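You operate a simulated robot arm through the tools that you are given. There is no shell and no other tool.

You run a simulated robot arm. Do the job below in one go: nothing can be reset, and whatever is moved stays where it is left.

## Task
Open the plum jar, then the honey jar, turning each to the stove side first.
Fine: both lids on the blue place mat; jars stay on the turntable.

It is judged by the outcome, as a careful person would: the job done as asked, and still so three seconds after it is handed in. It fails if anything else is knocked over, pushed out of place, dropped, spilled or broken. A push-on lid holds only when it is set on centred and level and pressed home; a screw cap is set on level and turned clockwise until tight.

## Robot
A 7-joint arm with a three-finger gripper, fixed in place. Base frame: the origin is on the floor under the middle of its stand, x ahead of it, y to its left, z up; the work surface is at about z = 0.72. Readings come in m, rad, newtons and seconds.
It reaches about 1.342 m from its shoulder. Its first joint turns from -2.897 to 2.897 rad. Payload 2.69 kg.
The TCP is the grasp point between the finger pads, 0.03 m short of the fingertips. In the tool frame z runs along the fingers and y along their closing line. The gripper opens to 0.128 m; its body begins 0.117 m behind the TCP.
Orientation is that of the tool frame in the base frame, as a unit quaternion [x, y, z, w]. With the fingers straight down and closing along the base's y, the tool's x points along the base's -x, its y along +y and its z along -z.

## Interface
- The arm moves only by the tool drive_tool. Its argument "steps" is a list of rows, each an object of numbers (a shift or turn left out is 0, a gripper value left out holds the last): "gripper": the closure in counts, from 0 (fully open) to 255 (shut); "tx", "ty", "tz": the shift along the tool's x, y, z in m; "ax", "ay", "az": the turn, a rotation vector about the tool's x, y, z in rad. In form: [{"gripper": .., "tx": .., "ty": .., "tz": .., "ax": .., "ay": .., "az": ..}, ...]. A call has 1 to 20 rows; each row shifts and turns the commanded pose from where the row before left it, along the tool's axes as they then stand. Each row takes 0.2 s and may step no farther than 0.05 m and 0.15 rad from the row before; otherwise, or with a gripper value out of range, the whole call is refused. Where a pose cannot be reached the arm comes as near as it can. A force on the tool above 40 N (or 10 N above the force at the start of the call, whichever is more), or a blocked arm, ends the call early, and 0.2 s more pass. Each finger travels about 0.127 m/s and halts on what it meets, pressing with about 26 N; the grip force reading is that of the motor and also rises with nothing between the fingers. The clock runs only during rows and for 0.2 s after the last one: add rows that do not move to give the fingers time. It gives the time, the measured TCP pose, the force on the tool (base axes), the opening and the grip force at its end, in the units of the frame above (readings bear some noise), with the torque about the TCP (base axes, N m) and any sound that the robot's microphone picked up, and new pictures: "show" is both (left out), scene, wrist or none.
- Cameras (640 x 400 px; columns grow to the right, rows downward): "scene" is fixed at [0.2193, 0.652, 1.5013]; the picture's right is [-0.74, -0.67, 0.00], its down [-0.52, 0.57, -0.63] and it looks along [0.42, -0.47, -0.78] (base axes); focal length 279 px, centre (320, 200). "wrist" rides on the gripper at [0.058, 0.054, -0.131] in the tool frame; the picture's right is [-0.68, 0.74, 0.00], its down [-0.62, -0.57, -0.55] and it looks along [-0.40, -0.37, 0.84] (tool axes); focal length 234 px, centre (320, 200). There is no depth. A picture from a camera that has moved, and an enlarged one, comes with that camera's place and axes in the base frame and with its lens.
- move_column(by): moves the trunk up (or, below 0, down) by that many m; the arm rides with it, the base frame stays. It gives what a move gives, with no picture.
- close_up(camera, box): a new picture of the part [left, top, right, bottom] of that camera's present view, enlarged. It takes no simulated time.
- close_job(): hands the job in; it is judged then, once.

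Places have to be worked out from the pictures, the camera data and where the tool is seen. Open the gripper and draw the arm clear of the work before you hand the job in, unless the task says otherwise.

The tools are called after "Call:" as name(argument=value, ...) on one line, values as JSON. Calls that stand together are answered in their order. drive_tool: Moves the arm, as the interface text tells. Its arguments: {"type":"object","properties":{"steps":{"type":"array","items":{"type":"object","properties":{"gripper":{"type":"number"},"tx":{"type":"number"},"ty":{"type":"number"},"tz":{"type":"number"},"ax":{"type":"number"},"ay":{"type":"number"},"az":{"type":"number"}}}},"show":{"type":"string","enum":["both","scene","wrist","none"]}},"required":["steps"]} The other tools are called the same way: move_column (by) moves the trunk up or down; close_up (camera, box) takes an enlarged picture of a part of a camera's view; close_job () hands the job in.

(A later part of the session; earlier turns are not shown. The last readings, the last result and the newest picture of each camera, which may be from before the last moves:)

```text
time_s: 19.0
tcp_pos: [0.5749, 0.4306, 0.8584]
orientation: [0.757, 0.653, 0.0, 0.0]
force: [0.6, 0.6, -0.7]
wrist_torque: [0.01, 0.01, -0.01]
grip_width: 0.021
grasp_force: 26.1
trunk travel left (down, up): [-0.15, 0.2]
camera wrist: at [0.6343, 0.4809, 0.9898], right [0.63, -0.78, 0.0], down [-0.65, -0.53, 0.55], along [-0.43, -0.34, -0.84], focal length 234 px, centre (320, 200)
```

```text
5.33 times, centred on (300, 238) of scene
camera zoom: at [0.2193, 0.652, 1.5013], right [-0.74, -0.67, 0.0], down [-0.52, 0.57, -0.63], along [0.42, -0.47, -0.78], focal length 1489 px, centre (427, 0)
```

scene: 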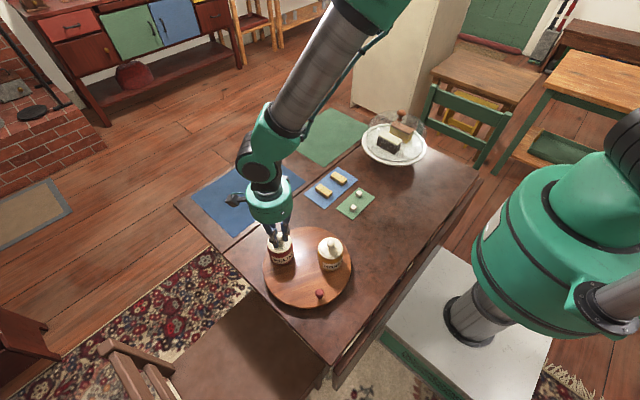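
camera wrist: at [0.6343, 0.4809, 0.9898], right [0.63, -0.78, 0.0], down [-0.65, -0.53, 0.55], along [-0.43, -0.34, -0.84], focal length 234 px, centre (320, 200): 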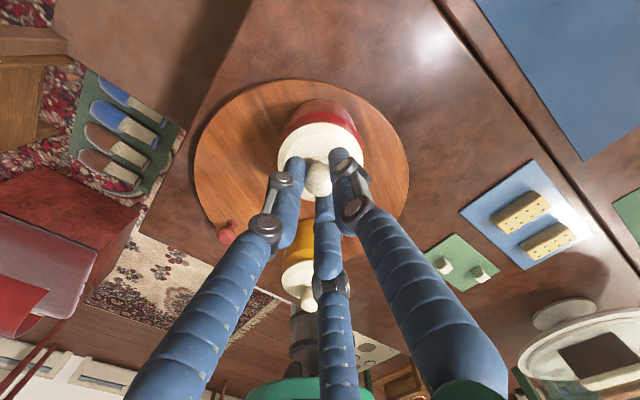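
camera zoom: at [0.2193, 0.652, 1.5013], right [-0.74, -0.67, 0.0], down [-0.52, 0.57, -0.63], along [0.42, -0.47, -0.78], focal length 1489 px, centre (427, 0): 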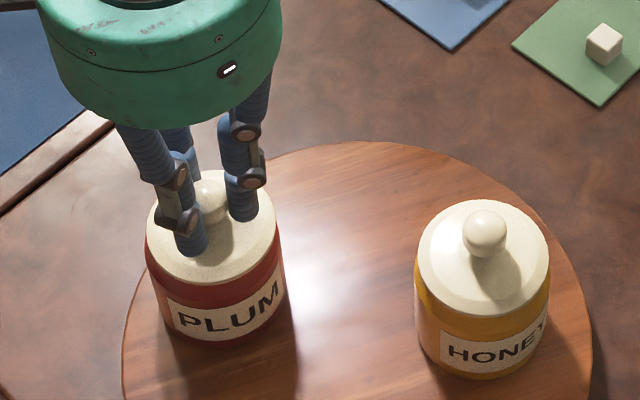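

The knob is held (21 mm, 26 N). I lift very gently, a few millimetres, to learn whether the lid is loose, push-on or screwed.

Call:
drive_tool(steps=[{"tz": -0.001}, {"tz": -0.001}, {"tz": -0.001}, {}], show="none")

Call:
close_up(camera="scene", box=[240, 200, 360, 275])

Call:
close_up(camera="wrist", box=[240, 80, 400, 180])

```text
time_s: 20.0
tcp_pos: [0.5739, 0.4307, 0.8624]
orientation: [0.757, 0.653, 0.0, -0.001]
force: [0.9, 0.8, -1.2]
wrist_torque: [-0.01, -0.03, -0.03]
grip_width: 0.0212
grasp_force: 26.3
trunk travel left (down, up): [-0.15, 0.2]
```

```text
5.33 times, centred on (300, 238) of scene
camera zoom: at [0.2193, 0.652, 1.5013], right [-0.74, -0.67, 0.0], down [-0.52, 0.57, -0.63], along [0.42, -0.47, -0.78], focal length 1489 px, centre (427, 0)
```

zoom: 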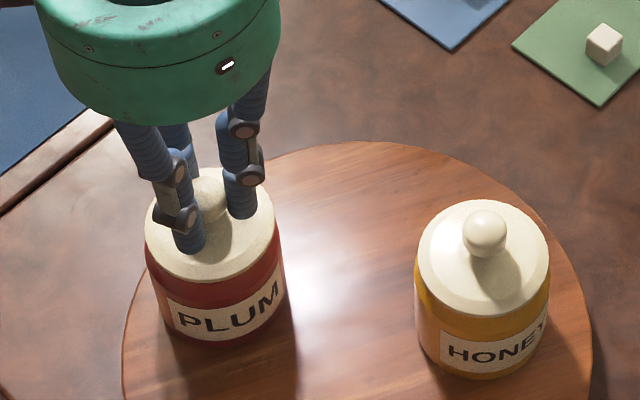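

```text
4.00 times, centred on (320, 130) of wrist
camera zoom: at [0.6347, 0.4811, 0.9923], right [0.63, -0.78, 0.0], down [-0.65, -0.53, 0.55], along [-0.43, -0.34, -0.84], focal length 937 px, centre (320, 480)
```

zoom: 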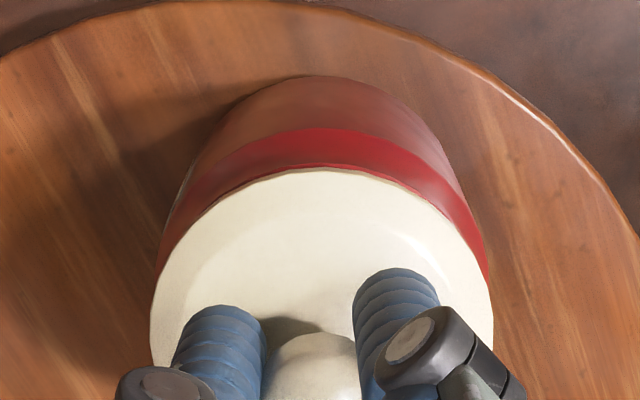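

The lid rose a few millimetres with barely 1 N and the PLUM label has not moved, so the lid seems to lift off. I continue lifting straight up slowly and check again.

Call:
drive_tool(steps=[{"tz": -0.003}, {"tz": -0.004}, {"tz": -0.005}, {"tz": -0.006}, {}], show="none")

Call:
close_up(camera="scene", box=[240, 200, 360, 275])

Call:
close_up(camera="wrist", box=[240, 80, 400, 180])

```text
time_s: 21.2
tcp_pos: [0.5729, 0.4314, 0.8796]
orientation: [0.758, 0.652, 0.0, 0.0]
force: [-0.6, -0.8, -0.6]
wrist_torque: [0.01, -0.05, 0.02]
grip_width: 0.0209
grasp_force: 26.5
trunk travel left (down, up): [-0.15, 0.2]
```

```text
5.33 times, centred on (300, 238) of scene
camera zoom: at [0.2193, 0.652, 1.5013], right [-0.74, -0.67, 0.0], down [-0.52, 0.57, -0.63], along [0.42, -0.47, -0.78], focal length 1489 px, centre (427, 0)
```

zoom: 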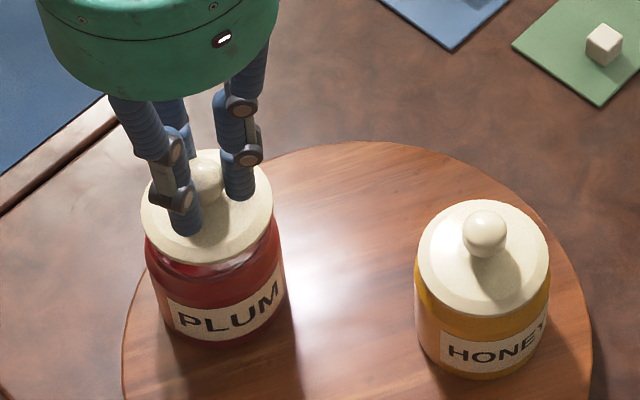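

```text
4.00 times, centred on (320, 130) of wrist
camera zoom: at [0.6346, 0.4806, 1.0098], right [0.63, -0.78, 0.0], down [-0.65, -0.53, 0.55], along [-0.43, -0.34, -0.84], focal length 937 px, centre (320, 480)
```

zoom: 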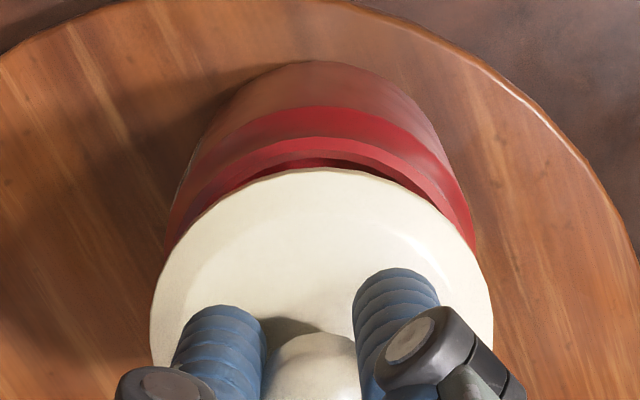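

The plum lid is clear and the jar has stayed put. I raise it and carry it over to the blue mat (corners at about x 0.74–1.00, y 0.16–0.475), aiming at (0.83, 0.39).

Call:
drive_tool(steps=[{"tz": -0.015}, {"tz": -0.025}, {"tz": -0.025}, {"tz": -0.01, "ty": 0.012}, {"ty": 0.022, "tx": -0.0003}, {"ty": 0.028, "tx": -0.0003}, {"ty": 0.03, "tx": -0.0003}, {"ty": 0.03, "tx": -0.0003}, {"ty": 0.03, "tx": -0.0003}, {"ty": 0.03, "tx": -0.0003}, {"ty": 0.03, "tx": -0.0003}, {"ty": 0.026, "tx": -0.0002}, {"ty": 0.015}, {"ty": 0.007}, {"tz": 0.02}, {"tz": 0.03}, {"tz": 0.03}, {}], show="both")

Call:
close_up(camera="scene", box=[170, 130, 350, 280])

Call:
close_up(camera="wrist", box=[220, 100, 420, 225])

```text
time_s: 25.0
tcp_pos: [0.8314, 0.3922, 0.8739]
orientation: [0.757, 0.653, -0.001, 0.0]
force: [0.0, 0.5, -0.5]
wrist_torque: [0.0, 0.05, 0.0]
grip_width: 0.0213
grasp_force: 26.0
trunk travel left (down, up): [-0.15, 0.2]
camera wrist: at [0.892, 0.4426, 1.0042], right [0.63, -0.78, 0.0], down [-0.65, -0.53, 0.55], along [-0.43, -0.34, -0.84], focal length 234 px, centre (320, 200)
```

scene: 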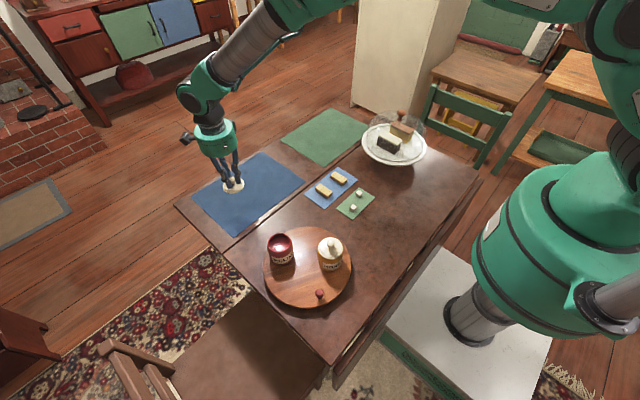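
wrist: 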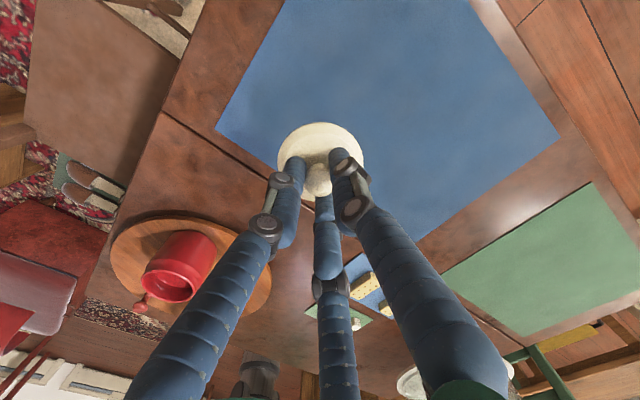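

```text
2.67 times, centred on (260, 205) of scene
camera zoom: at [0.2193, 0.652, 1.5013], right [-0.74, -0.67, 0.0], down [-0.52, 0.57, -0.63], along [0.42, -0.47, -0.78], focal length 745 px, centre (480, 187)
```

zoom: 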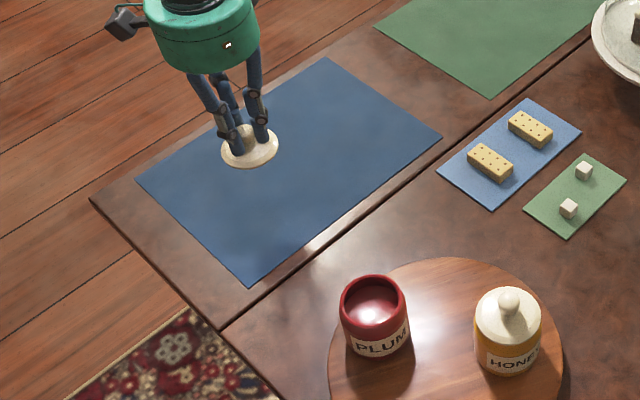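

```text
3.20 times, centred on (320, 162) of wrist
camera zoom: at [0.892, 0.4426, 1.0042], right [0.63, -0.78, 0.0], down [-0.65, -0.53, 0.55], along [-0.43, -0.34, -0.84], focal length 749 px, centre (320, 320)
```

zoom: 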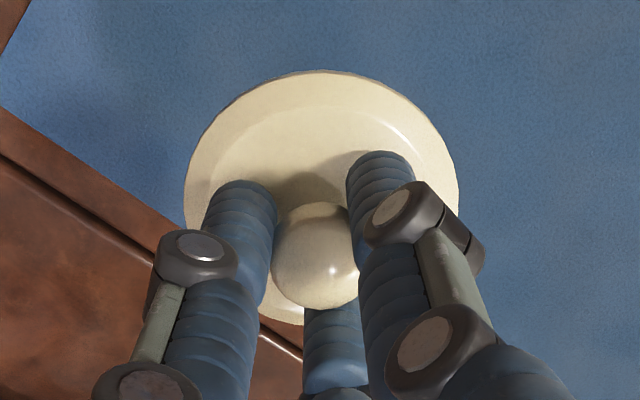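

The lid hangs level over the mat at (0.831, 0.392) with room on all sides. I lower it to about 15 mm above the mat.

Call:
drive_tool(steps=[{"tz": 0.025}, {"tz": 0.03}, {"tz": 0.022}, {"tz": 0.01}, {}], show="wrist")

Call:
close_up(camera="scene", box=[190, 140, 310, 240])

Call:
close_up(camera="wrist", box=[220, 100, 420, 225])

```text
time_s: 26.2
tcp_pos: [0.8303, 0.3911, 0.7865]
orientation: [0.757, 0.653, 0.0, -0.001]
force: [0.1, 0.0, -1.8]
wrist_torque: [-0.02, 0.0, -0.01]
grip_width: 0.021
grasp_force: 26.1
trunk travel left (down, up): [-0.15, 0.2]
camera wrist: at [0.8918, 0.4408, 0.917], right [0.63, -0.78, 0.0], down [-0.65, -0.53, 0.55], along [-0.43, -0.34, -0.84], focal length 234 px, centre (320, 200)
```

wrist: 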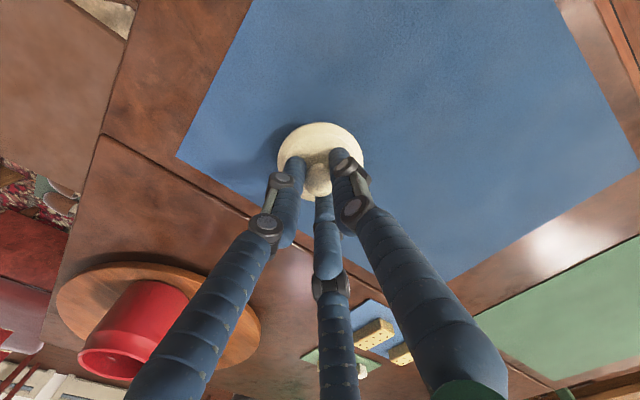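

```text
4.00 times, centred on (250, 190) of scene
camera zoom: at [0.2193, 0.652, 1.5013], right [-0.74, -0.67, 0.0], down [-0.52, 0.57, -0.63], along [0.42, -0.47, -0.78], focal length 1117 px, centre (600, 240)
```

zoom: 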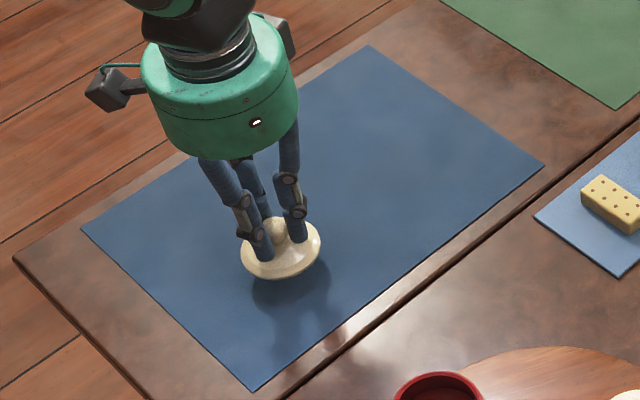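

```text
3.20 times, centred on (320, 162) of wrist
camera zoom: at [0.8918, 0.4408, 0.917], right [0.63, -0.78, 0.0], down [-0.65, -0.53, 0.55], along [-0.43, -0.34, -0.84], focal length 749 px, centre (320, 320)
```

zoom: 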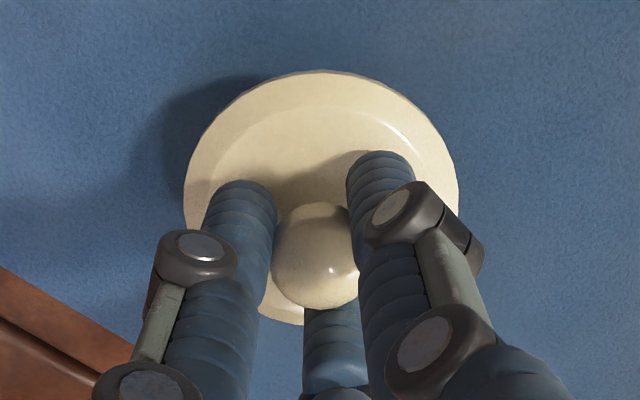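

The lid's shadow shows roughly 15 mm of clearance still. I lower in small steps, watching the vertical force for contact.

Call:
drive_tool(steps=[{"tz": 0.003}, {"tz": 0.003}, {"tz": 0.002}, {"tz": 0.002}, {}], show="none")

Call:
close_up(camera="scene", box=[220, 170, 290, 225])

Call:
close_up(camera="wrist", box=[250, 110, 390, 200])

```text
time_s: 27.4
tcp_pos: [0.8298, 0.391, 0.7772]
orientation: [0.758, 0.653, 0.0, 0.001]
force: [0.2, -1.0, -0.8]
wrist_torque: [-0.03, 0.01, 0.0]
grip_width: 0.021
grasp_force: 26.0
trunk travel left (down, up): [-0.15, 0.2]
```

```text
7.27 times, centred on (255, 198) of scene
camera zoom: at [0.2193, 0.652, 1.5013], right [-0.74, -0.67, 0.0], down [-0.52, 0.57, -0.63], along [0.42, -0.47, -0.78], focal length 2031 px, centre (793, 218)
```

zoom: 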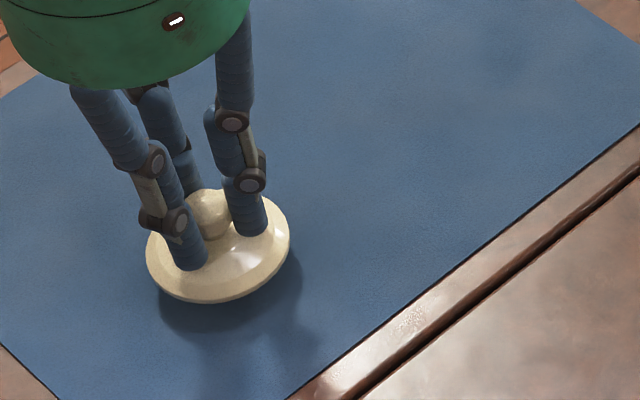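

```text
4.44 times, centred on (320, 155) of wrist
camera zoom: at [0.8911, 0.4405, 0.9076], right [0.63, -0.78, 0.0], down [-0.65, -0.53, 0.55], along [-0.43, -0.34, -0.84], focal length 1041 px, centre (320, 400)
```

zoom: 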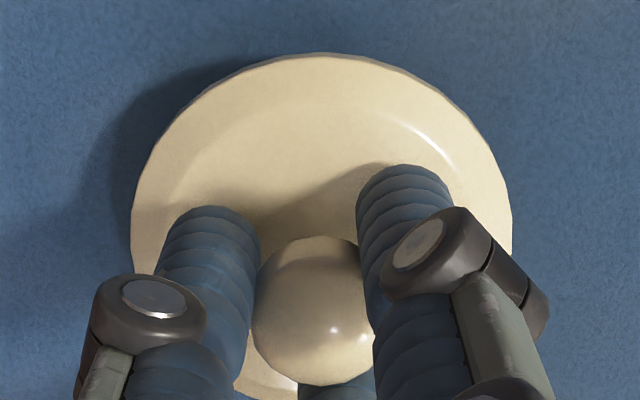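

No contact yet and the shadow still shows a gap. I keep lowering in 2 mm steps.

Call:
drive_tool(steps=[{"tz": 0.002}, {"tz": 0.002}, {"tz": 0.002}, {}], show="none")

Call:
close_up(camera="scene", box=[220, 170, 290, 225])

```text
time_s: 28.4
tcp_pos: [0.8282, 0.3904, 0.7719]
orientation: [0.758, 0.653, 0.0, -0.001]
force: [-0.4, 0.0, -0.8]
wrist_torque: [-0.02, -0.03, 0.0]
grip_width: 0.0208
grasp_force: 26.0
trunk travel left (down, up): [-0.15, 0.2]
```

```text
7.27 times, centred on (255, 198) of scene
camera zoom: at [0.2193, 0.652, 1.5013], right [-0.74, -0.67, 0.0], down [-0.52, 0.57, -0.63], along [0.42, -0.47, -0.78], focal length 2031 px, centre (793, 218)
```

zoom: 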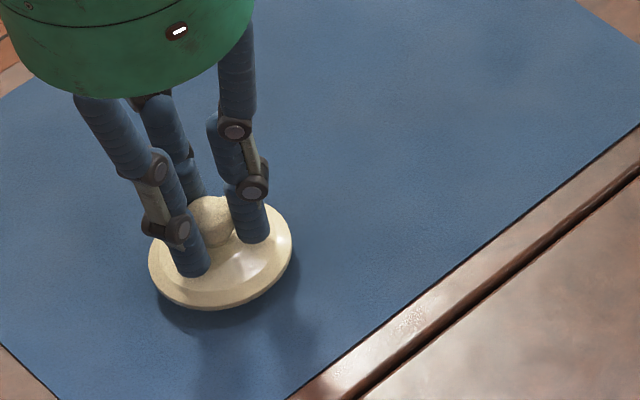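

Still free; the gap is shrinking. I go on in 1.5 mm steps.

Call:
drive_tool(steps=[{"tz": 0.0015}, {"tz": 0.0015}, {"tz": 0.0015}, {}], show="none")

Call:
close_up(camera="scene", box=[220, 170, 290, 225])

```text
time_s: 29.4
tcp_pos: [0.8297, 0.3902, 0.7662]
orientation: [0.758, 0.652, 0.0, 0.0]
force: [0.2, -0.6, -0.4]
wrist_torque: [0.01, 0.0, 0.01]
grip_width: 0.0212
grasp_force: 26.3
trunk travel left (down, up): [-0.15, 0.2]
```

```text
7.27 times, centred on (255, 198) of scene
camera zoom: at [0.2193, 0.652, 1.5013], right [-0.74, -0.67, 0.0], down [-0.52, 0.57, -0.63], along [0.42, -0.47, -0.78], focal length 2031 px, centre (793, 218)
```

zoom: 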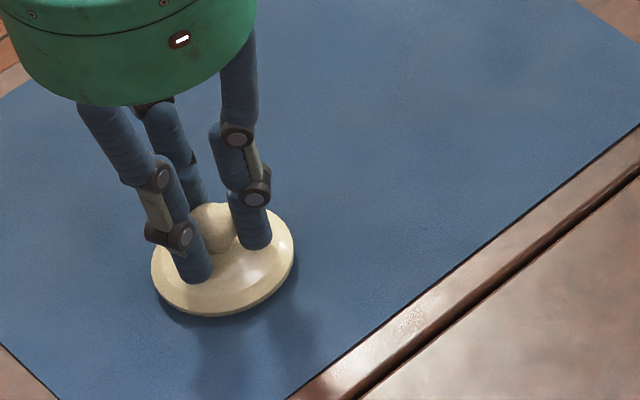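

The lid is almost down now. A few more 1 mm steps until the force shows contact.

Call:
drive_tool(steps=[{"tz": 0.001}, {"tz": 0.001}, {"tz": 0.001}, {}], show="none")

Call:
close_up(camera="scene", box=[220, 170, 290, 225])

```text
time_s: 30.4
tcp_pos: [0.8299, 0.3904, 0.7664]
orientation: [0.757, 0.653, 0.001, 0.001]
force: [-3.5, -0.3, 14.8]
wrist_torque: [0.05, 0.52, 0.0]
grip_width: 0.0213
grasp_force: 25.9
trunk travel left (down, up): [-0.15, 0.2]
```

```text
7.27 times, centred on (255, 198) of scene
camera zoom: at [0.2193, 0.652, 1.5013], right [-0.74, -0.67, 0.0], down [-0.52, 0.57, -0.63], along [0.42, -0.47, -0.78], focal length 2031 px, centre (793, 218)
```

zoom: 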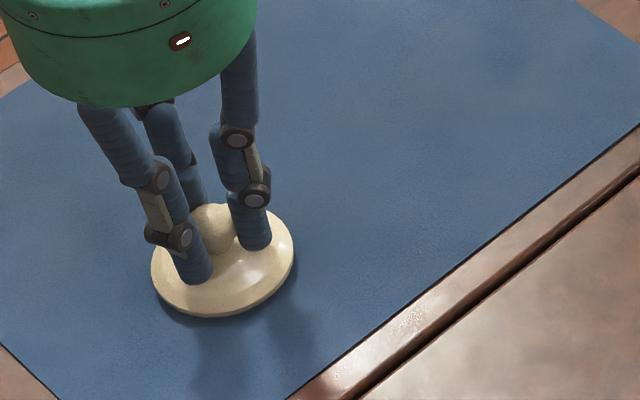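

Contact: 14.8 N upward at TCP z≈0.766, so the lid is standing on the mat. I ease the pressure off, open the fingers, wait and lift straight up.

Call:
drive_tool(steps=[{"tz": -0.0025}, {}, {"gripper": 150}, {}, {}, {}], show="wrist")

Call:
close_up(camera="scene", box=[220, 170, 290, 225])

```text
time_s: 31.8
tcp_pos: [0.8298, 0.3915, 0.7668]
orientation: [0.757, 0.653, 0.0, 0.0]
force: [0.9, 0.1, -1.9]
wrist_torque: [0.02, -0.04, -0.02]
grip_width: 0.0529
grasp_force: 0.2
trunk travel left (down, up): [-0.15, 0.2]
camera wrist: at [0.8911, 0.4407, 0.8979], right [0.63, -0.78, 0.0], down [-0.65, -0.53, 0.55], along [-0.43, -0.34, -0.84], focal length 234 px, centre (320, 200)
```

wrist: 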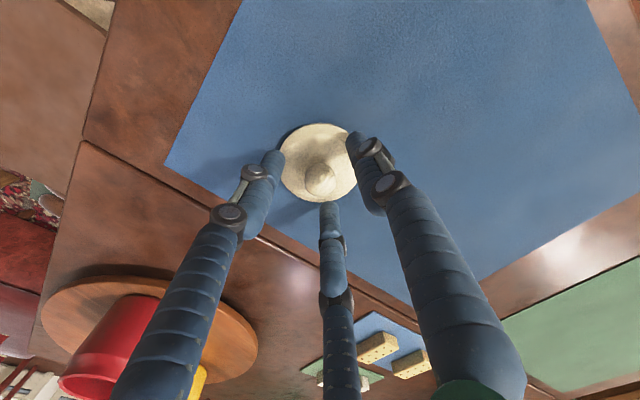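

```text
7.27 times, centred on (255, 198) of scene
camera zoom: at [0.2193, 0.652, 1.5013], right [-0.74, -0.67, 0.0], down [-0.52, 0.57, -0.63], along [0.42, -0.47, -0.78], focal length 2031 px, centre (793, 218)
```

zoom: 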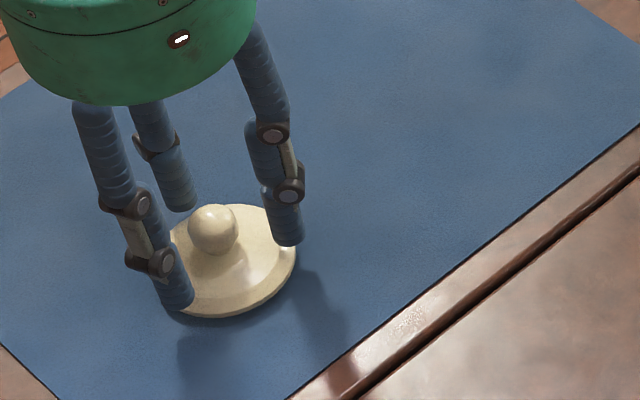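

The plum lid stands on the mat, free of the fingers. I lift away and go back above the red knob for the second turn.

Call:
drive_tool(steps=[{"tz": -0.02}, {"tz": -0.04}, {"tz": -0.04}, {"tz": -0.04}, {"tz": -0.04}, {"ty": -0.03, "tx": -0.0003}, {"ty": -0.04, "tx": -0.0003}, {"ty": -0.04, "tx": -0.0003}, {"ty": -0.04, "tx": -0.0003}, {"ty": -0.04, "tx": -0.0003}, {"ty": -0.04, "tx": -0.0003}, {"ty": -0.04, "tx": -0.0003}, {"ty": -0.04, "tx": -0.0003}, {"ty": -0.04, "tx": -0.0003}, {"ty": -0.04, "tx": -0.0003}, {"ty": -0.0373, "tx": -0.0003}, {}, {}], show="both")

Call:
close_up(camera="scene", box=[170, 150, 370, 320])

Call:
close_up(camera="wrist", box=[240, 80, 400, 180])

```text
time_s: 35.6
tcp_pos: [0.4102, 0.4491, 0.9475]
orientation: [0.758, 0.652, 0.0, 0.0]
force: [0.0, -0.9, 0.4]
wrist_torque: [-0.01, -0.06, 0.02]
grip_width: 0.0527
grasp_force: 0.1
trunk travel left (down, up): [-0.15, 0.2]
camera wrist: at [0.4707, 0.4992, 1.0776], right [0.63, -0.78, 0.0], down [-0.65, -0.53, 0.55], along [-0.43, -0.34, -0.84], focal length 234 px, centre (320, 200)
```

scene: 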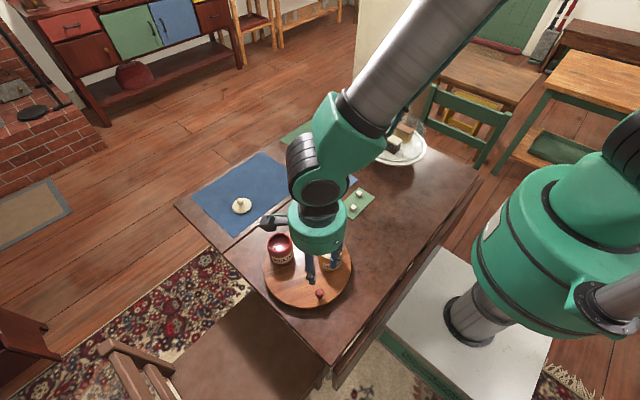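
wrist: 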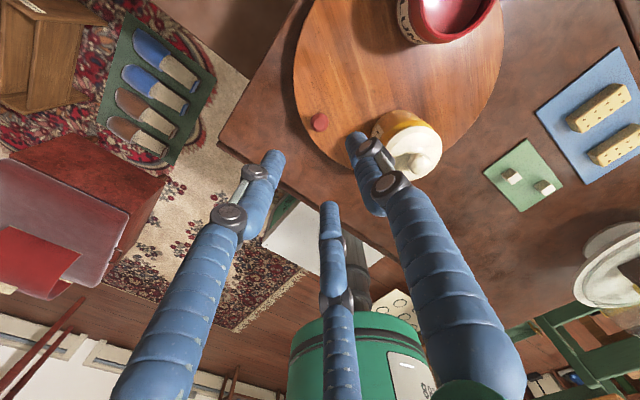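

```text
2.35 times, centred on (270, 235) of scene
camera zoom: at [0.2193, 0.652, 1.5013], right [-0.74, -0.67, 0.0], down [-0.52, 0.57, -0.63], along [0.42, -0.47, -0.78], focal length 657 px, centre (438, 118)
```

zoom: 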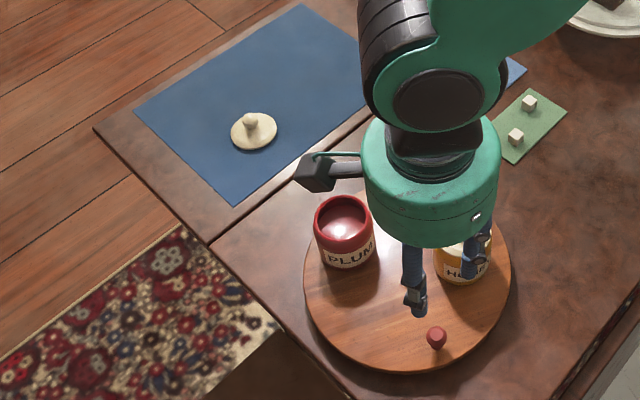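

```text
4.00 times, centred on (320, 130) of wrist
camera zoom: at [0.4707, 0.4992, 1.0776], right [0.63, -0.78, 0.0], down [-0.65, -0.53, 0.55], along [-0.43, -0.34, -0.84], focal length 937 px, centre (320, 480)
```

zoom: 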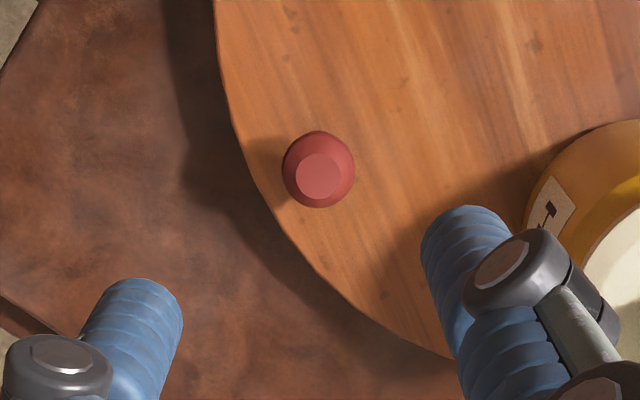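

The knob is at about (0.4085, 0.450), straight under the hand, and the honey jar lies in the finger gap again. I lower around the knob and cage it loosely as before.

Call:
drive_tool(steps=[{"tx": 0.0007, "ty": -0.0018, "tz": 0.03}, {"tz": 0.035}, {"tz": 0.035}, {"tz": 0.03}, {"tz": 0.02}, {"tz": 0.0095}, {}, {"gripper": 187}, {}, {}], show="wrist")

Call:
close_up(camera="wrist", box=[240, 130, 400, 230])

Call:
close_up(camera="scene", box=[240, 200, 380, 320])

```text
time_s: 37.8
tcp_pos: [0.405, 0.4522, 0.787]
orientation: [0.757, 0.653, 0.0, 0.0]
force: [0.3, -0.6, 0.3]
wrist_torque: [-0.02, 0.01, 0.04]
grip_width: 0.0342
grasp_force: 0.0
trunk travel left (down, up): [-0.15, 0.2]
camera wrist: at [0.4671, 0.5017, 0.9169], right [0.63, -0.78, 0.0], down [-0.65, -0.53, 0.55], along [-0.43, -0.34, -0.84], focal length 234 px, centre (320, 200)
```

wrist: 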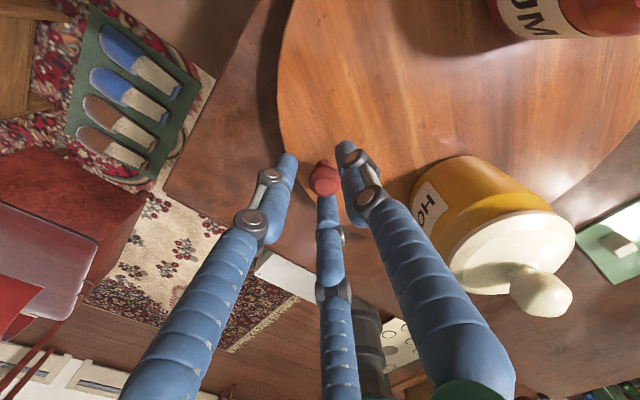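

```text
4.00 times, centred on (320, 180) of wrist
camera zoom: at [0.4671, 0.5017, 0.9169], right [0.63, -0.78, 0.0], down [-0.65, -0.53, 0.55], along [-0.43, -0.34, -0.84], focal length 937 px, centre (320, 280)
```

zoom: 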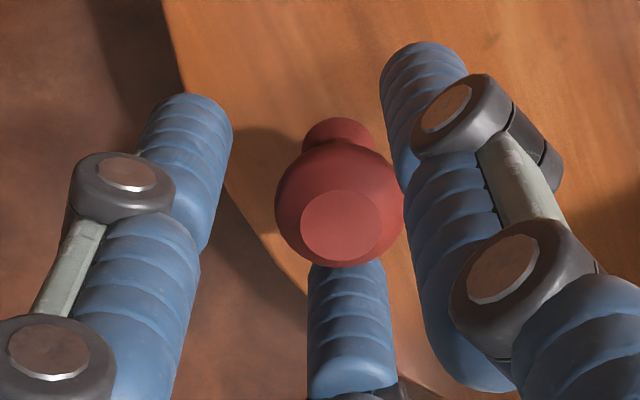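

```text
3.33 times, centred on (310, 260) of scene
camera zoom: at [0.2193, 0.652, 1.5013], right [-0.74, -0.67, 0.0], down [-0.52, 0.57, -0.63], along [0.42, -0.47, -0.78], focal length 931 px, centre (353, 0)
```

zoom: 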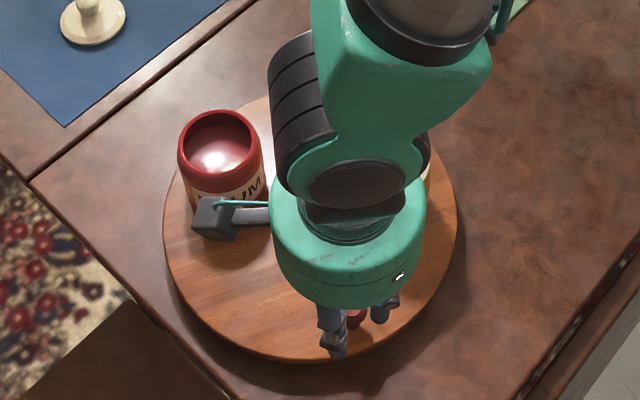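

The knob is caged, just slightly toward one finger. I turn counterclockwise in 3° arc steps with the hand following, correcting the small offset, and check after ~42°.

Call:
drive_tool(steps=[{"tx": -0.0058, "ty": 0.0002, "az": -0.05236}, {"tx": -0.00488, "ty": -0.00185, "az": -0.05236}, {"tx": -0.00488, "ty": -0.00185, "az": -0.05236}, {"tx": -0.00488, "ty": -0.00185, "az": -0.05236}, {"tx": -0.00488, "ty": -0.00185, "az": -0.05236}, {"tx": -0.00488, "ty": -0.00185, "az": -0.05236}, {"tx": -0.00488, "ty": -0.00185, "az": -0.05236}, {"tx": -0.00488, "ty": -0.00185, "az": -0.05236}, {"tx": -0.00488, "ty": -0.00185, "az": -0.05236}, {"tx": -0.00488, "ty": -0.00185, "az": -0.05236}, {"tx": -0.00488, "ty": -0.00185, "az": -0.05236}, {"tx": -0.00488, "ty": -0.00185, "az": -0.05236}, {"tx": -0.00488, "ty": -0.00185, "az": -0.05236}, {"tx": -0.00488, "ty": -0.00185, "az": -0.05236}, {}], show="scene")

Call:
close_up(camera="wrist", box=[240, 130, 400, 230])

Call:
close_up(camera="scene", box=[240, 200, 380, 320])

```text
time_s: 41.0
tcp_pos: [0.3937, 0.3794, 0.7886]
orientation: [0.473, 0.881, 0.0, 0.0]
force: [0.8, 0.8, 0.7]
wrist_torque: [0.0, -0.03, -0.05]
grip_width: 0.0343
grasp_force: 0.0
trunk travel left (down, up): [-0.15, 0.2]
```

scene: 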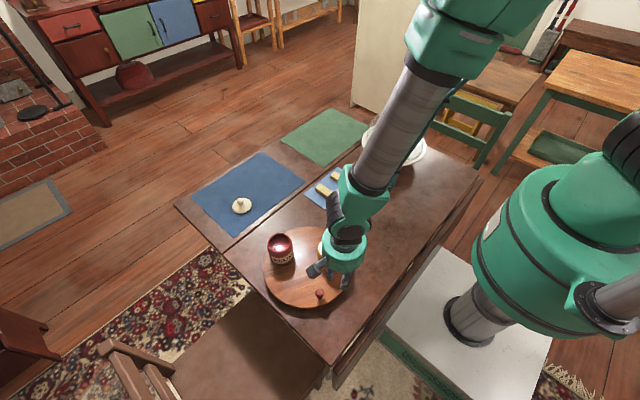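

```text
4.00 times, centred on (320, 180) of wrist
camera zoom: at [0.406, 0.4581, 0.9184], right [0.99, -0.16, 0.0], down [-0.13, -0.83, 0.55], along [-0.09, -0.54, -0.84], focal length 937 px, centre (320, 280)
```

zoom: 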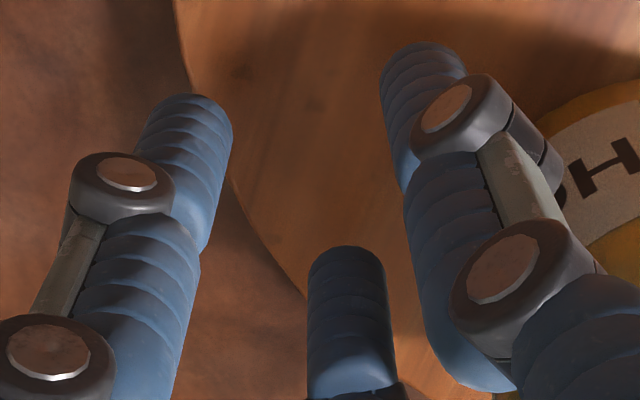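

```text
3.33 times, centred on (310, 260) of scene
camera zoom: at [0.2193, 0.652, 1.5013], right [-0.74, -0.67, 0.0], down [-0.52, 0.57, -0.63], along [0.42, -0.47, -0.78], focal length 931 px, centre (353, 0)
```

zoom: 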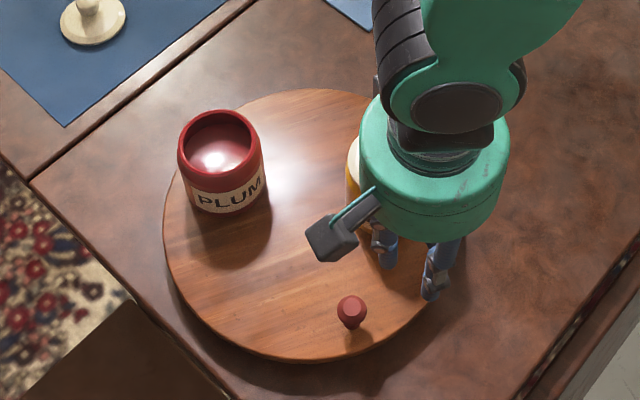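

The knob slipped out through the gap between two fingers, so the turntable stayed where it was; forces are ~1 N and the honey jar appears untouched. I raise straight up, go back over the knob with the earlier yaw, and check the jars.

Call:
drive_tool(steps=[{"tz": -0.02}, {"tz": -0.03}, {"tz": -0.04}, {"tz": -0.04}, {"gripper": 150}, {"az": 0.122}, {"az": 0.122}, {"az": 0.122}, {"az": 0.122}, {"az": 0.122}, {"az": 0.123}, {"tx": 0.0365, "ty": 0.002}, {"tx": 0.0365, "ty": 0.002}, {}, {}], show="both")

Call:
close_up(camera="wrist", box=[240, 80, 400, 180])

Call:
close_up(camera="scene", box=[240, 200, 380, 320])

```text
time_s: 44.2
tcp_pos: [0.4092, 0.4498, 0.9177]
orientation: [0.758, 0.653, 0.001, -0.001]
force: [0.2, -0.5, 0.7]
wrist_torque: [-0.01, 0.02, 0.0]
grip_width: 0.0529
grasp_force: 0.1
trunk travel left (down, up): [-0.15, 0.2]
camera wrist: at [0.471, 0.5009, 1.0473], right [0.63, -0.78, 0.0], down [-0.65, -0.53, 0.55], along [-0.43, -0.34, -0.84], focal length 234 px, centre (320, 200)
```

scene: 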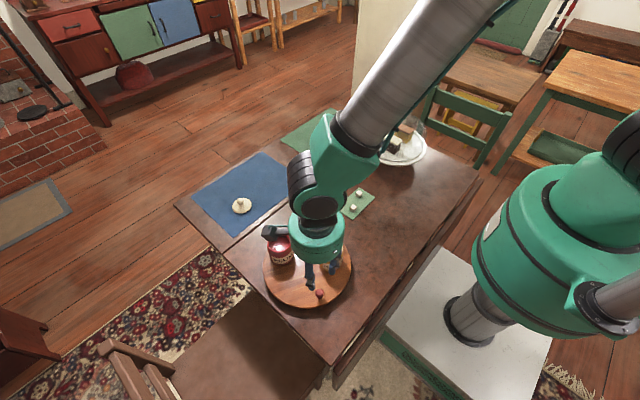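
wrist: 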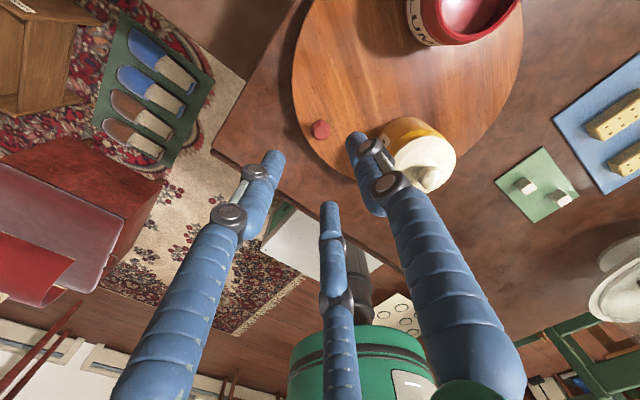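

```text
4.00 times, centred on (320, 130) of wrist
camera zoom: at [0.471, 0.5009, 1.0473], right [0.63, -0.78, 0.0], down [-0.65, -0.53, 0.55], along [-0.43, -0.34, -0.84], focal length 937 px, centre (320, 480)
```

zoom: 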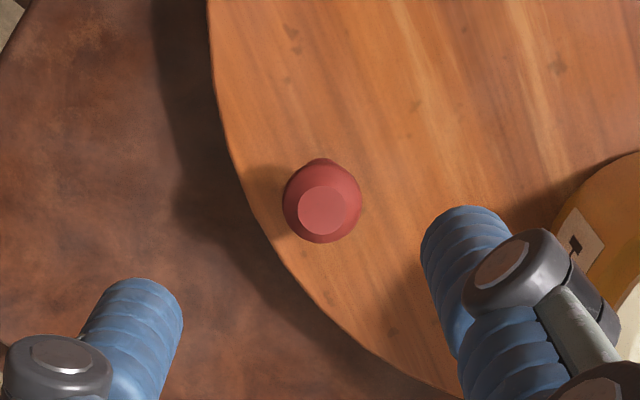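

```text
3.33 times, centred on (310, 260) of scene
camera zoom: at [0.2193, 0.652, 1.5013], right [-0.74, -0.67, 0.0], down [-0.52, 0.57, -0.63], along [0.42, -0.47, -0.78], focal length 931 px, centre (353, 0)
```

zoom: 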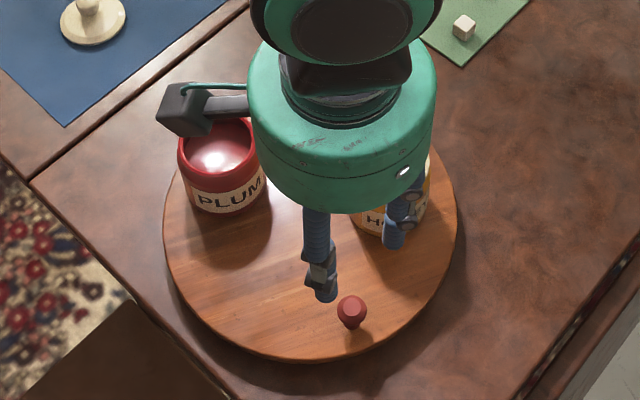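

Both jars are where they were. The knob is at (0.4088, 0.4506), right under the tool; this time I lower onto it and actually grip it so it cannot slip out.

Call:
drive_tool(steps=[{"tz": 0.03}, {"tz": 0.035}, {"tz": 0.035}, {"tz": 0.02}, {"tz": 0.01}, {}, {"gripper": 187}, {"gripper": 205}, {}, {}], show="none")

Call:
close_up(camera="wrist", box=[240, 130, 400, 230])

```text
time_s: 46.4
tcp_pos: [0.41, 0.4504, 0.7873]
orientation: [0.758, 0.653, 0.0, 0.001]
force: [-0.6, 0.6, -0.8]
wrist_torque: [-0.01, 0.04, 0.0]
grip_width: 0.0252
grasp_force: 0.5
trunk travel left (down, up): [-0.15, 0.2]
```

```text
4.00 times, centred on (320, 180) of wrist
camera zoom: at [0.4714, 0.5005, 0.9177], right [0.63, -0.78, 0.0], down [-0.65, -0.53, 0.55], along [-0.43, -0.34, -0.84], focal length 937 px, centre (320, 280)
```

zoom: 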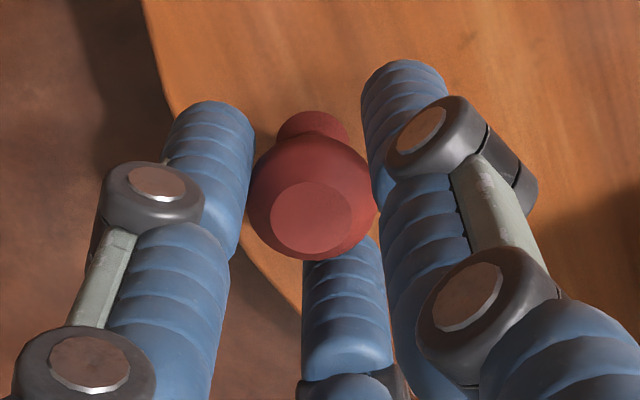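

Nearly touching (25 mm). I tighten to a firm grip and then make a short 12° trial turn, watching the forces.

Call:
drive_tool(steps=[{"gripper": 225}, {}, {"tx": -0.00488, "ty": -0.00185, "az": -0.05236}, {"tx": -0.00488, "ty": -0.00185, "az": -0.05236}, {"tx": -0.00488, "ty": -0.00185, "az": -0.05236}, {"tx": -0.00488, "ty": -0.00185, "az": -0.05236}, {}], show="none")

Call:
close_up(camera="wrist", box=[240, 130, 400, 230])

Call:
close_up(camera="scene", box=[240, 200, 380, 320])

```text
time_s: 48.0
tcp_pos: [0.4003, 0.4319, 0.7879]
orientation: [0.685, 0.728, 0.0, 0.0]
force: [4.9, -4.3, -6.3]
wrist_torque: [-0.2, -0.04, -0.14]
grip_width: 0.0226
grasp_force: 44.9
trunk travel left (down, up): [-0.15, 0.2]
```

```text
4.00 times, centred on (320, 180) of wrist
camera zoom: at [0.4496, 0.4936, 0.9177], right [0.78, -0.63, 0.0], down [-0.53, -0.65, 0.55], along [-0.35, -0.43, -0.84], focal length 937 px, centre (320, 280)
```

zoom: 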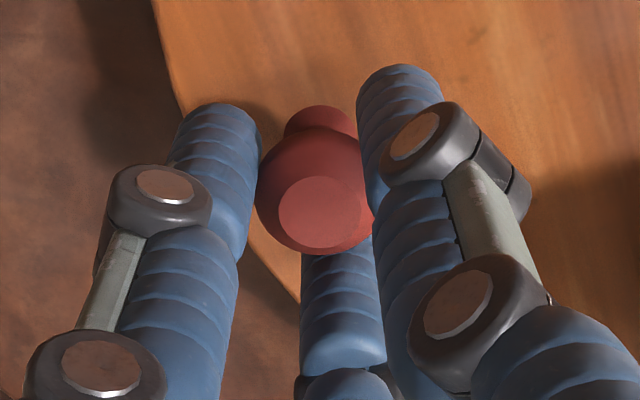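

```text
3.33 times, centred on (310, 260) of scene
camera zoom: at [0.2193, 0.652, 1.5013], right [-0.74, -0.67, 0.0], down [-0.52, 0.57, -0.63], along [0.42, -0.47, -0.78], focal length 931 px, centre (353, 0)
```

zoom: 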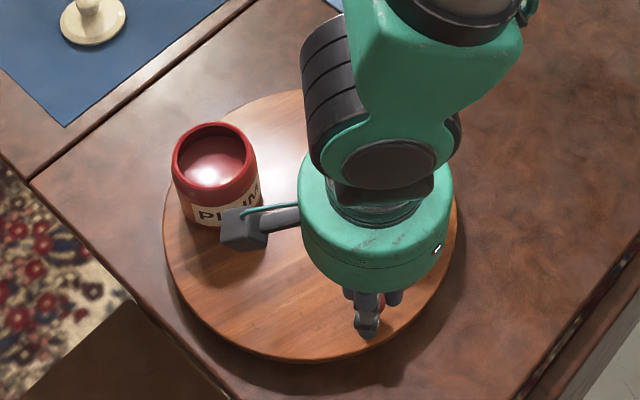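

The turntable follows (plum has moved along), with about 6 N pulling the tool inward. I correct inward by a millimetre, relax the grip slightly and continue 30°.

Call:
drive_tool(steps=[{"gripper": 217, "tx": -0.0052, "ty": -0.0008, "az": -0.05236}, {"tx": -0.00482, "ty": -0.0018, "az": -0.05236}, {"tx": -0.00482, "ty": -0.0018, "az": -0.05236}, {"tx": -0.00482, "ty": -0.0018, "az": -0.05236}, {"tx": -0.00482, "ty": -0.0018, "az": -0.05236}, {"tx": -0.00482, "ty": -0.0018, "az": -0.05236}, {"tx": -0.00482, "ty": -0.0018, "az": -0.05236}, {"tx": -0.00482, "ty": -0.0018, "az": -0.05236}, {"tx": -0.00482, "ty": -0.0018, "az": -0.05236}, {"tx": -0.00482, "ty": -0.0018, "az": -0.05236}, {}], show="none")

Call:
close_up(camera="wrist", box=[240, 130, 400, 230])

Call:
close_up(camera="scene", box=[240, 200, 380, 320])

```text
time_s: 50.4
tcp_pos: [0.3953, 0.379, 0.7864]
orientation: [0.473, 0.881, 0.0, 0.0]
force: [-19.0, -11.1, -6.1]
wrist_torque: [-0.25, 0.49, -0.59]
grip_width: 0.0226
grasp_force: 44.8
trunk travel left (down, up): [-0.15, 0.2]
```

```text
4.00 times, centred on (320, 180) of wrist
camera zoom: at [0.4093, 0.4585, 0.9175], right [0.99, -0.16, 0.0], down [-0.13, -0.82, 0.55], along [-0.09, -0.54, -0.84], focal length 937 px, centre (320, 280)
```

zoom: 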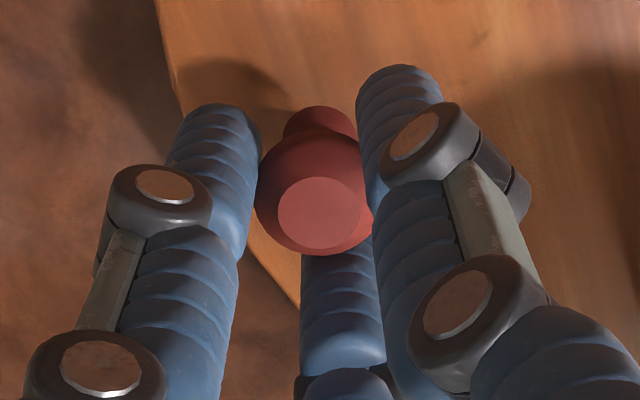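

```text
3.33 times, centred on (310, 260) of scene
camera zoom: at [0.2193, 0.652, 1.5013], right [-0.74, -0.67, 0.0], down [-0.52, 0.57, -0.63], along [0.42, -0.47, -0.78], focal length 931 px, centre (353, 0)
```

zoom: 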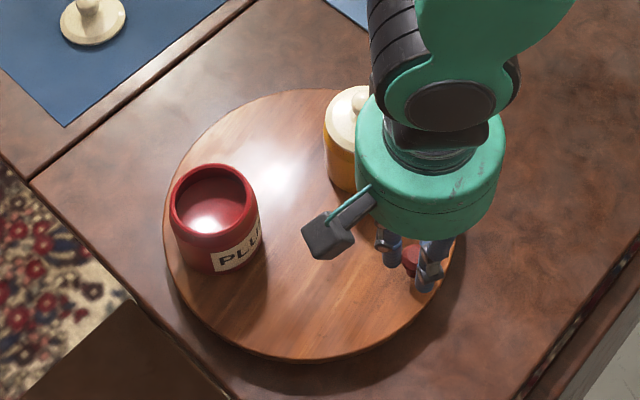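

The knob follows, but now ~19 N pulls the tool outward, so my assumed circle is slightly small here. I loosen the grip a touch, step outward 2.5 mm and continue another 27° with the refitted centre (0.4935, 0.397).

Call:
drive_tool(steps=[{"gripper": 211, "tx": 0.0009, "ty": -0.0023}, {}, {"tx": -0.00487, "ty": -0.00193, "az": -0.05236}, {"tx": -0.00487, "ty": -0.00193, "az": -0.05236}, {"tx": -0.00487, "ty": -0.00193, "az": -0.05236}, {"tx": -0.00487, "ty": -0.00193, "az": -0.05236}, {"tx": -0.00487, "ty": -0.00193, "az": -0.05236}, {"tx": -0.00487, "ty": -0.00193, "az": -0.05236}, {"tx": -0.00487, "ty": -0.00193, "az": -0.05236}, {"tx": -0.00487, "ty": -0.00193, "az": -0.05236}, {"tx": -0.00487, "ty": -0.00193, "az": -0.05236}, {}], show="none")

Call:
close_up(camera="wrist", box=[240, 130, 400, 230])

Call:
close_up(camera="scene", box=[240, 200, 380, 320])

```text
time_s: 53.0
tcp_pos: [0.4138, 0.3376, 0.7877]
orientation: [0.255, 0.967, 0.0, 0.0]
force: [2.4, 0.1, -6.4]
wrist_torque: [0.01, -0.1, -0.15]
grip_width: 0.0234
grasp_force: 45.0
trunk travel left (down, up): [-0.15, 0.2]
```

```text
4.00 times, centred on (320, 180) of wrist
camera zoom: at [0.3896, 0.4137, 0.9174], right [0.95, 0.31, 0.0], down [0.26, -0.8, 0.55], along [0.17, -0.52, -0.84], focal length 937 px, centre (320, 280)
```

zoom: 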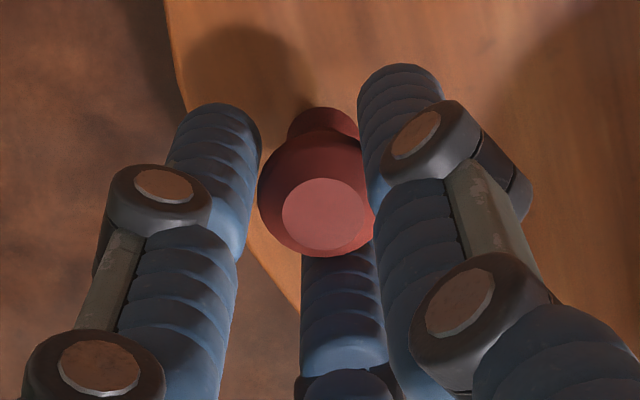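

```text
3.33 times, centred on (310, 260) of scene
camera zoom: at [0.2193, 0.652, 1.5013], right [-0.74, -0.67, 0.0], down [-0.52, 0.57, -0.63], along [0.42, -0.47, -0.78], focal length 931 px, centre (353, 0)
```

zoom: 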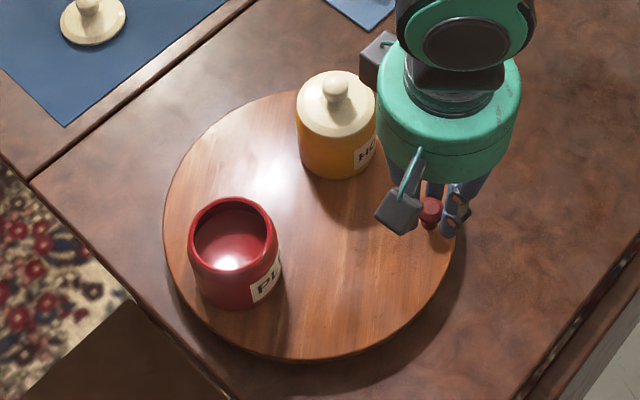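

Forces are down to ~2 N and honey has come to about -62°, with ~83° to go. I continue 42° along the same arc.

Call:
drive_tool(steps=[{"tx": -0.00487, "ty": -0.00193, "az": -0.05236}, {"tx": -0.00487, "ty": -0.00193, "az": -0.05236}, {"tx": -0.00487, "ty": -0.00193, "az": -0.05236}, {"tx": -0.00487, "ty": -0.00193, "az": -0.05236}, {"tx": -0.00487, "ty": -0.00193, "az": -0.05236}, {"tx": -0.00487, "ty": -0.00193, "az": -0.05236}, {"tx": -0.00487, "ty": -0.00193, "az": -0.05236}, {"tx": -0.00487, "ty": -0.00193, "az": -0.05236}, {"tx": -0.00487, "ty": -0.00193, "az": -0.05236}, {"tx": -0.00487, "ty": -0.00193, "az": -0.05236}, {}], show="none")

Call:
close_up(camera="wrist", box=[240, 130, 400, 230])

Call:
close_up(camera="scene", box=[240, 200, 380, 320])

```text
time_s: 55.4
tcp_pos: [0.4554, 0.3059, 0.7861]
orientation: [-0.004, 1.0, 0.0, 0.0]
force: [-0.3, -2.0, -0.5]
wrist_torque: [-0.03, -0.03, 0.01]
grip_width: 0.0253
grasp_force: 2.0
trunk travel left (down, up): [-0.15, 0.2]
```

```text
4.00 times, centred on (320, 180) of wrist
camera zoom: at [0.3967, 0.3595, 0.9174], right [0.67, 0.74, 0.0], down [0.62, -0.56, 0.55], along [0.41, -0.37, -0.84], focal length 937 px, centre (320, 280)
```

zoom: 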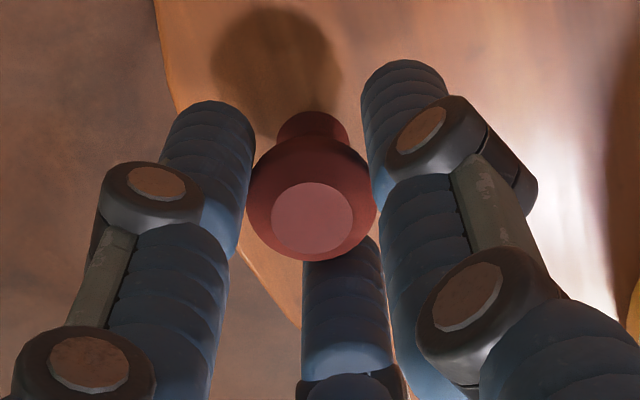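

```text
3.33 times, centred on (310, 260) of scene
camera zoom: at [0.2193, 0.652, 1.5013], right [-0.74, -0.67, 0.0], down [-0.52, 0.57, -0.63], along [0.42, -0.47, -0.78], focal length 931 px, centre (353, 0)
```

zoom: 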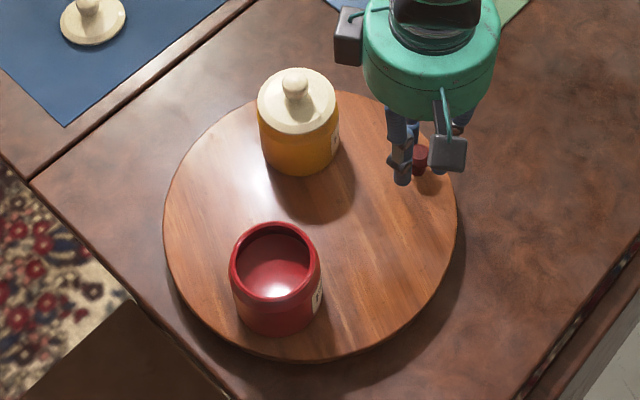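

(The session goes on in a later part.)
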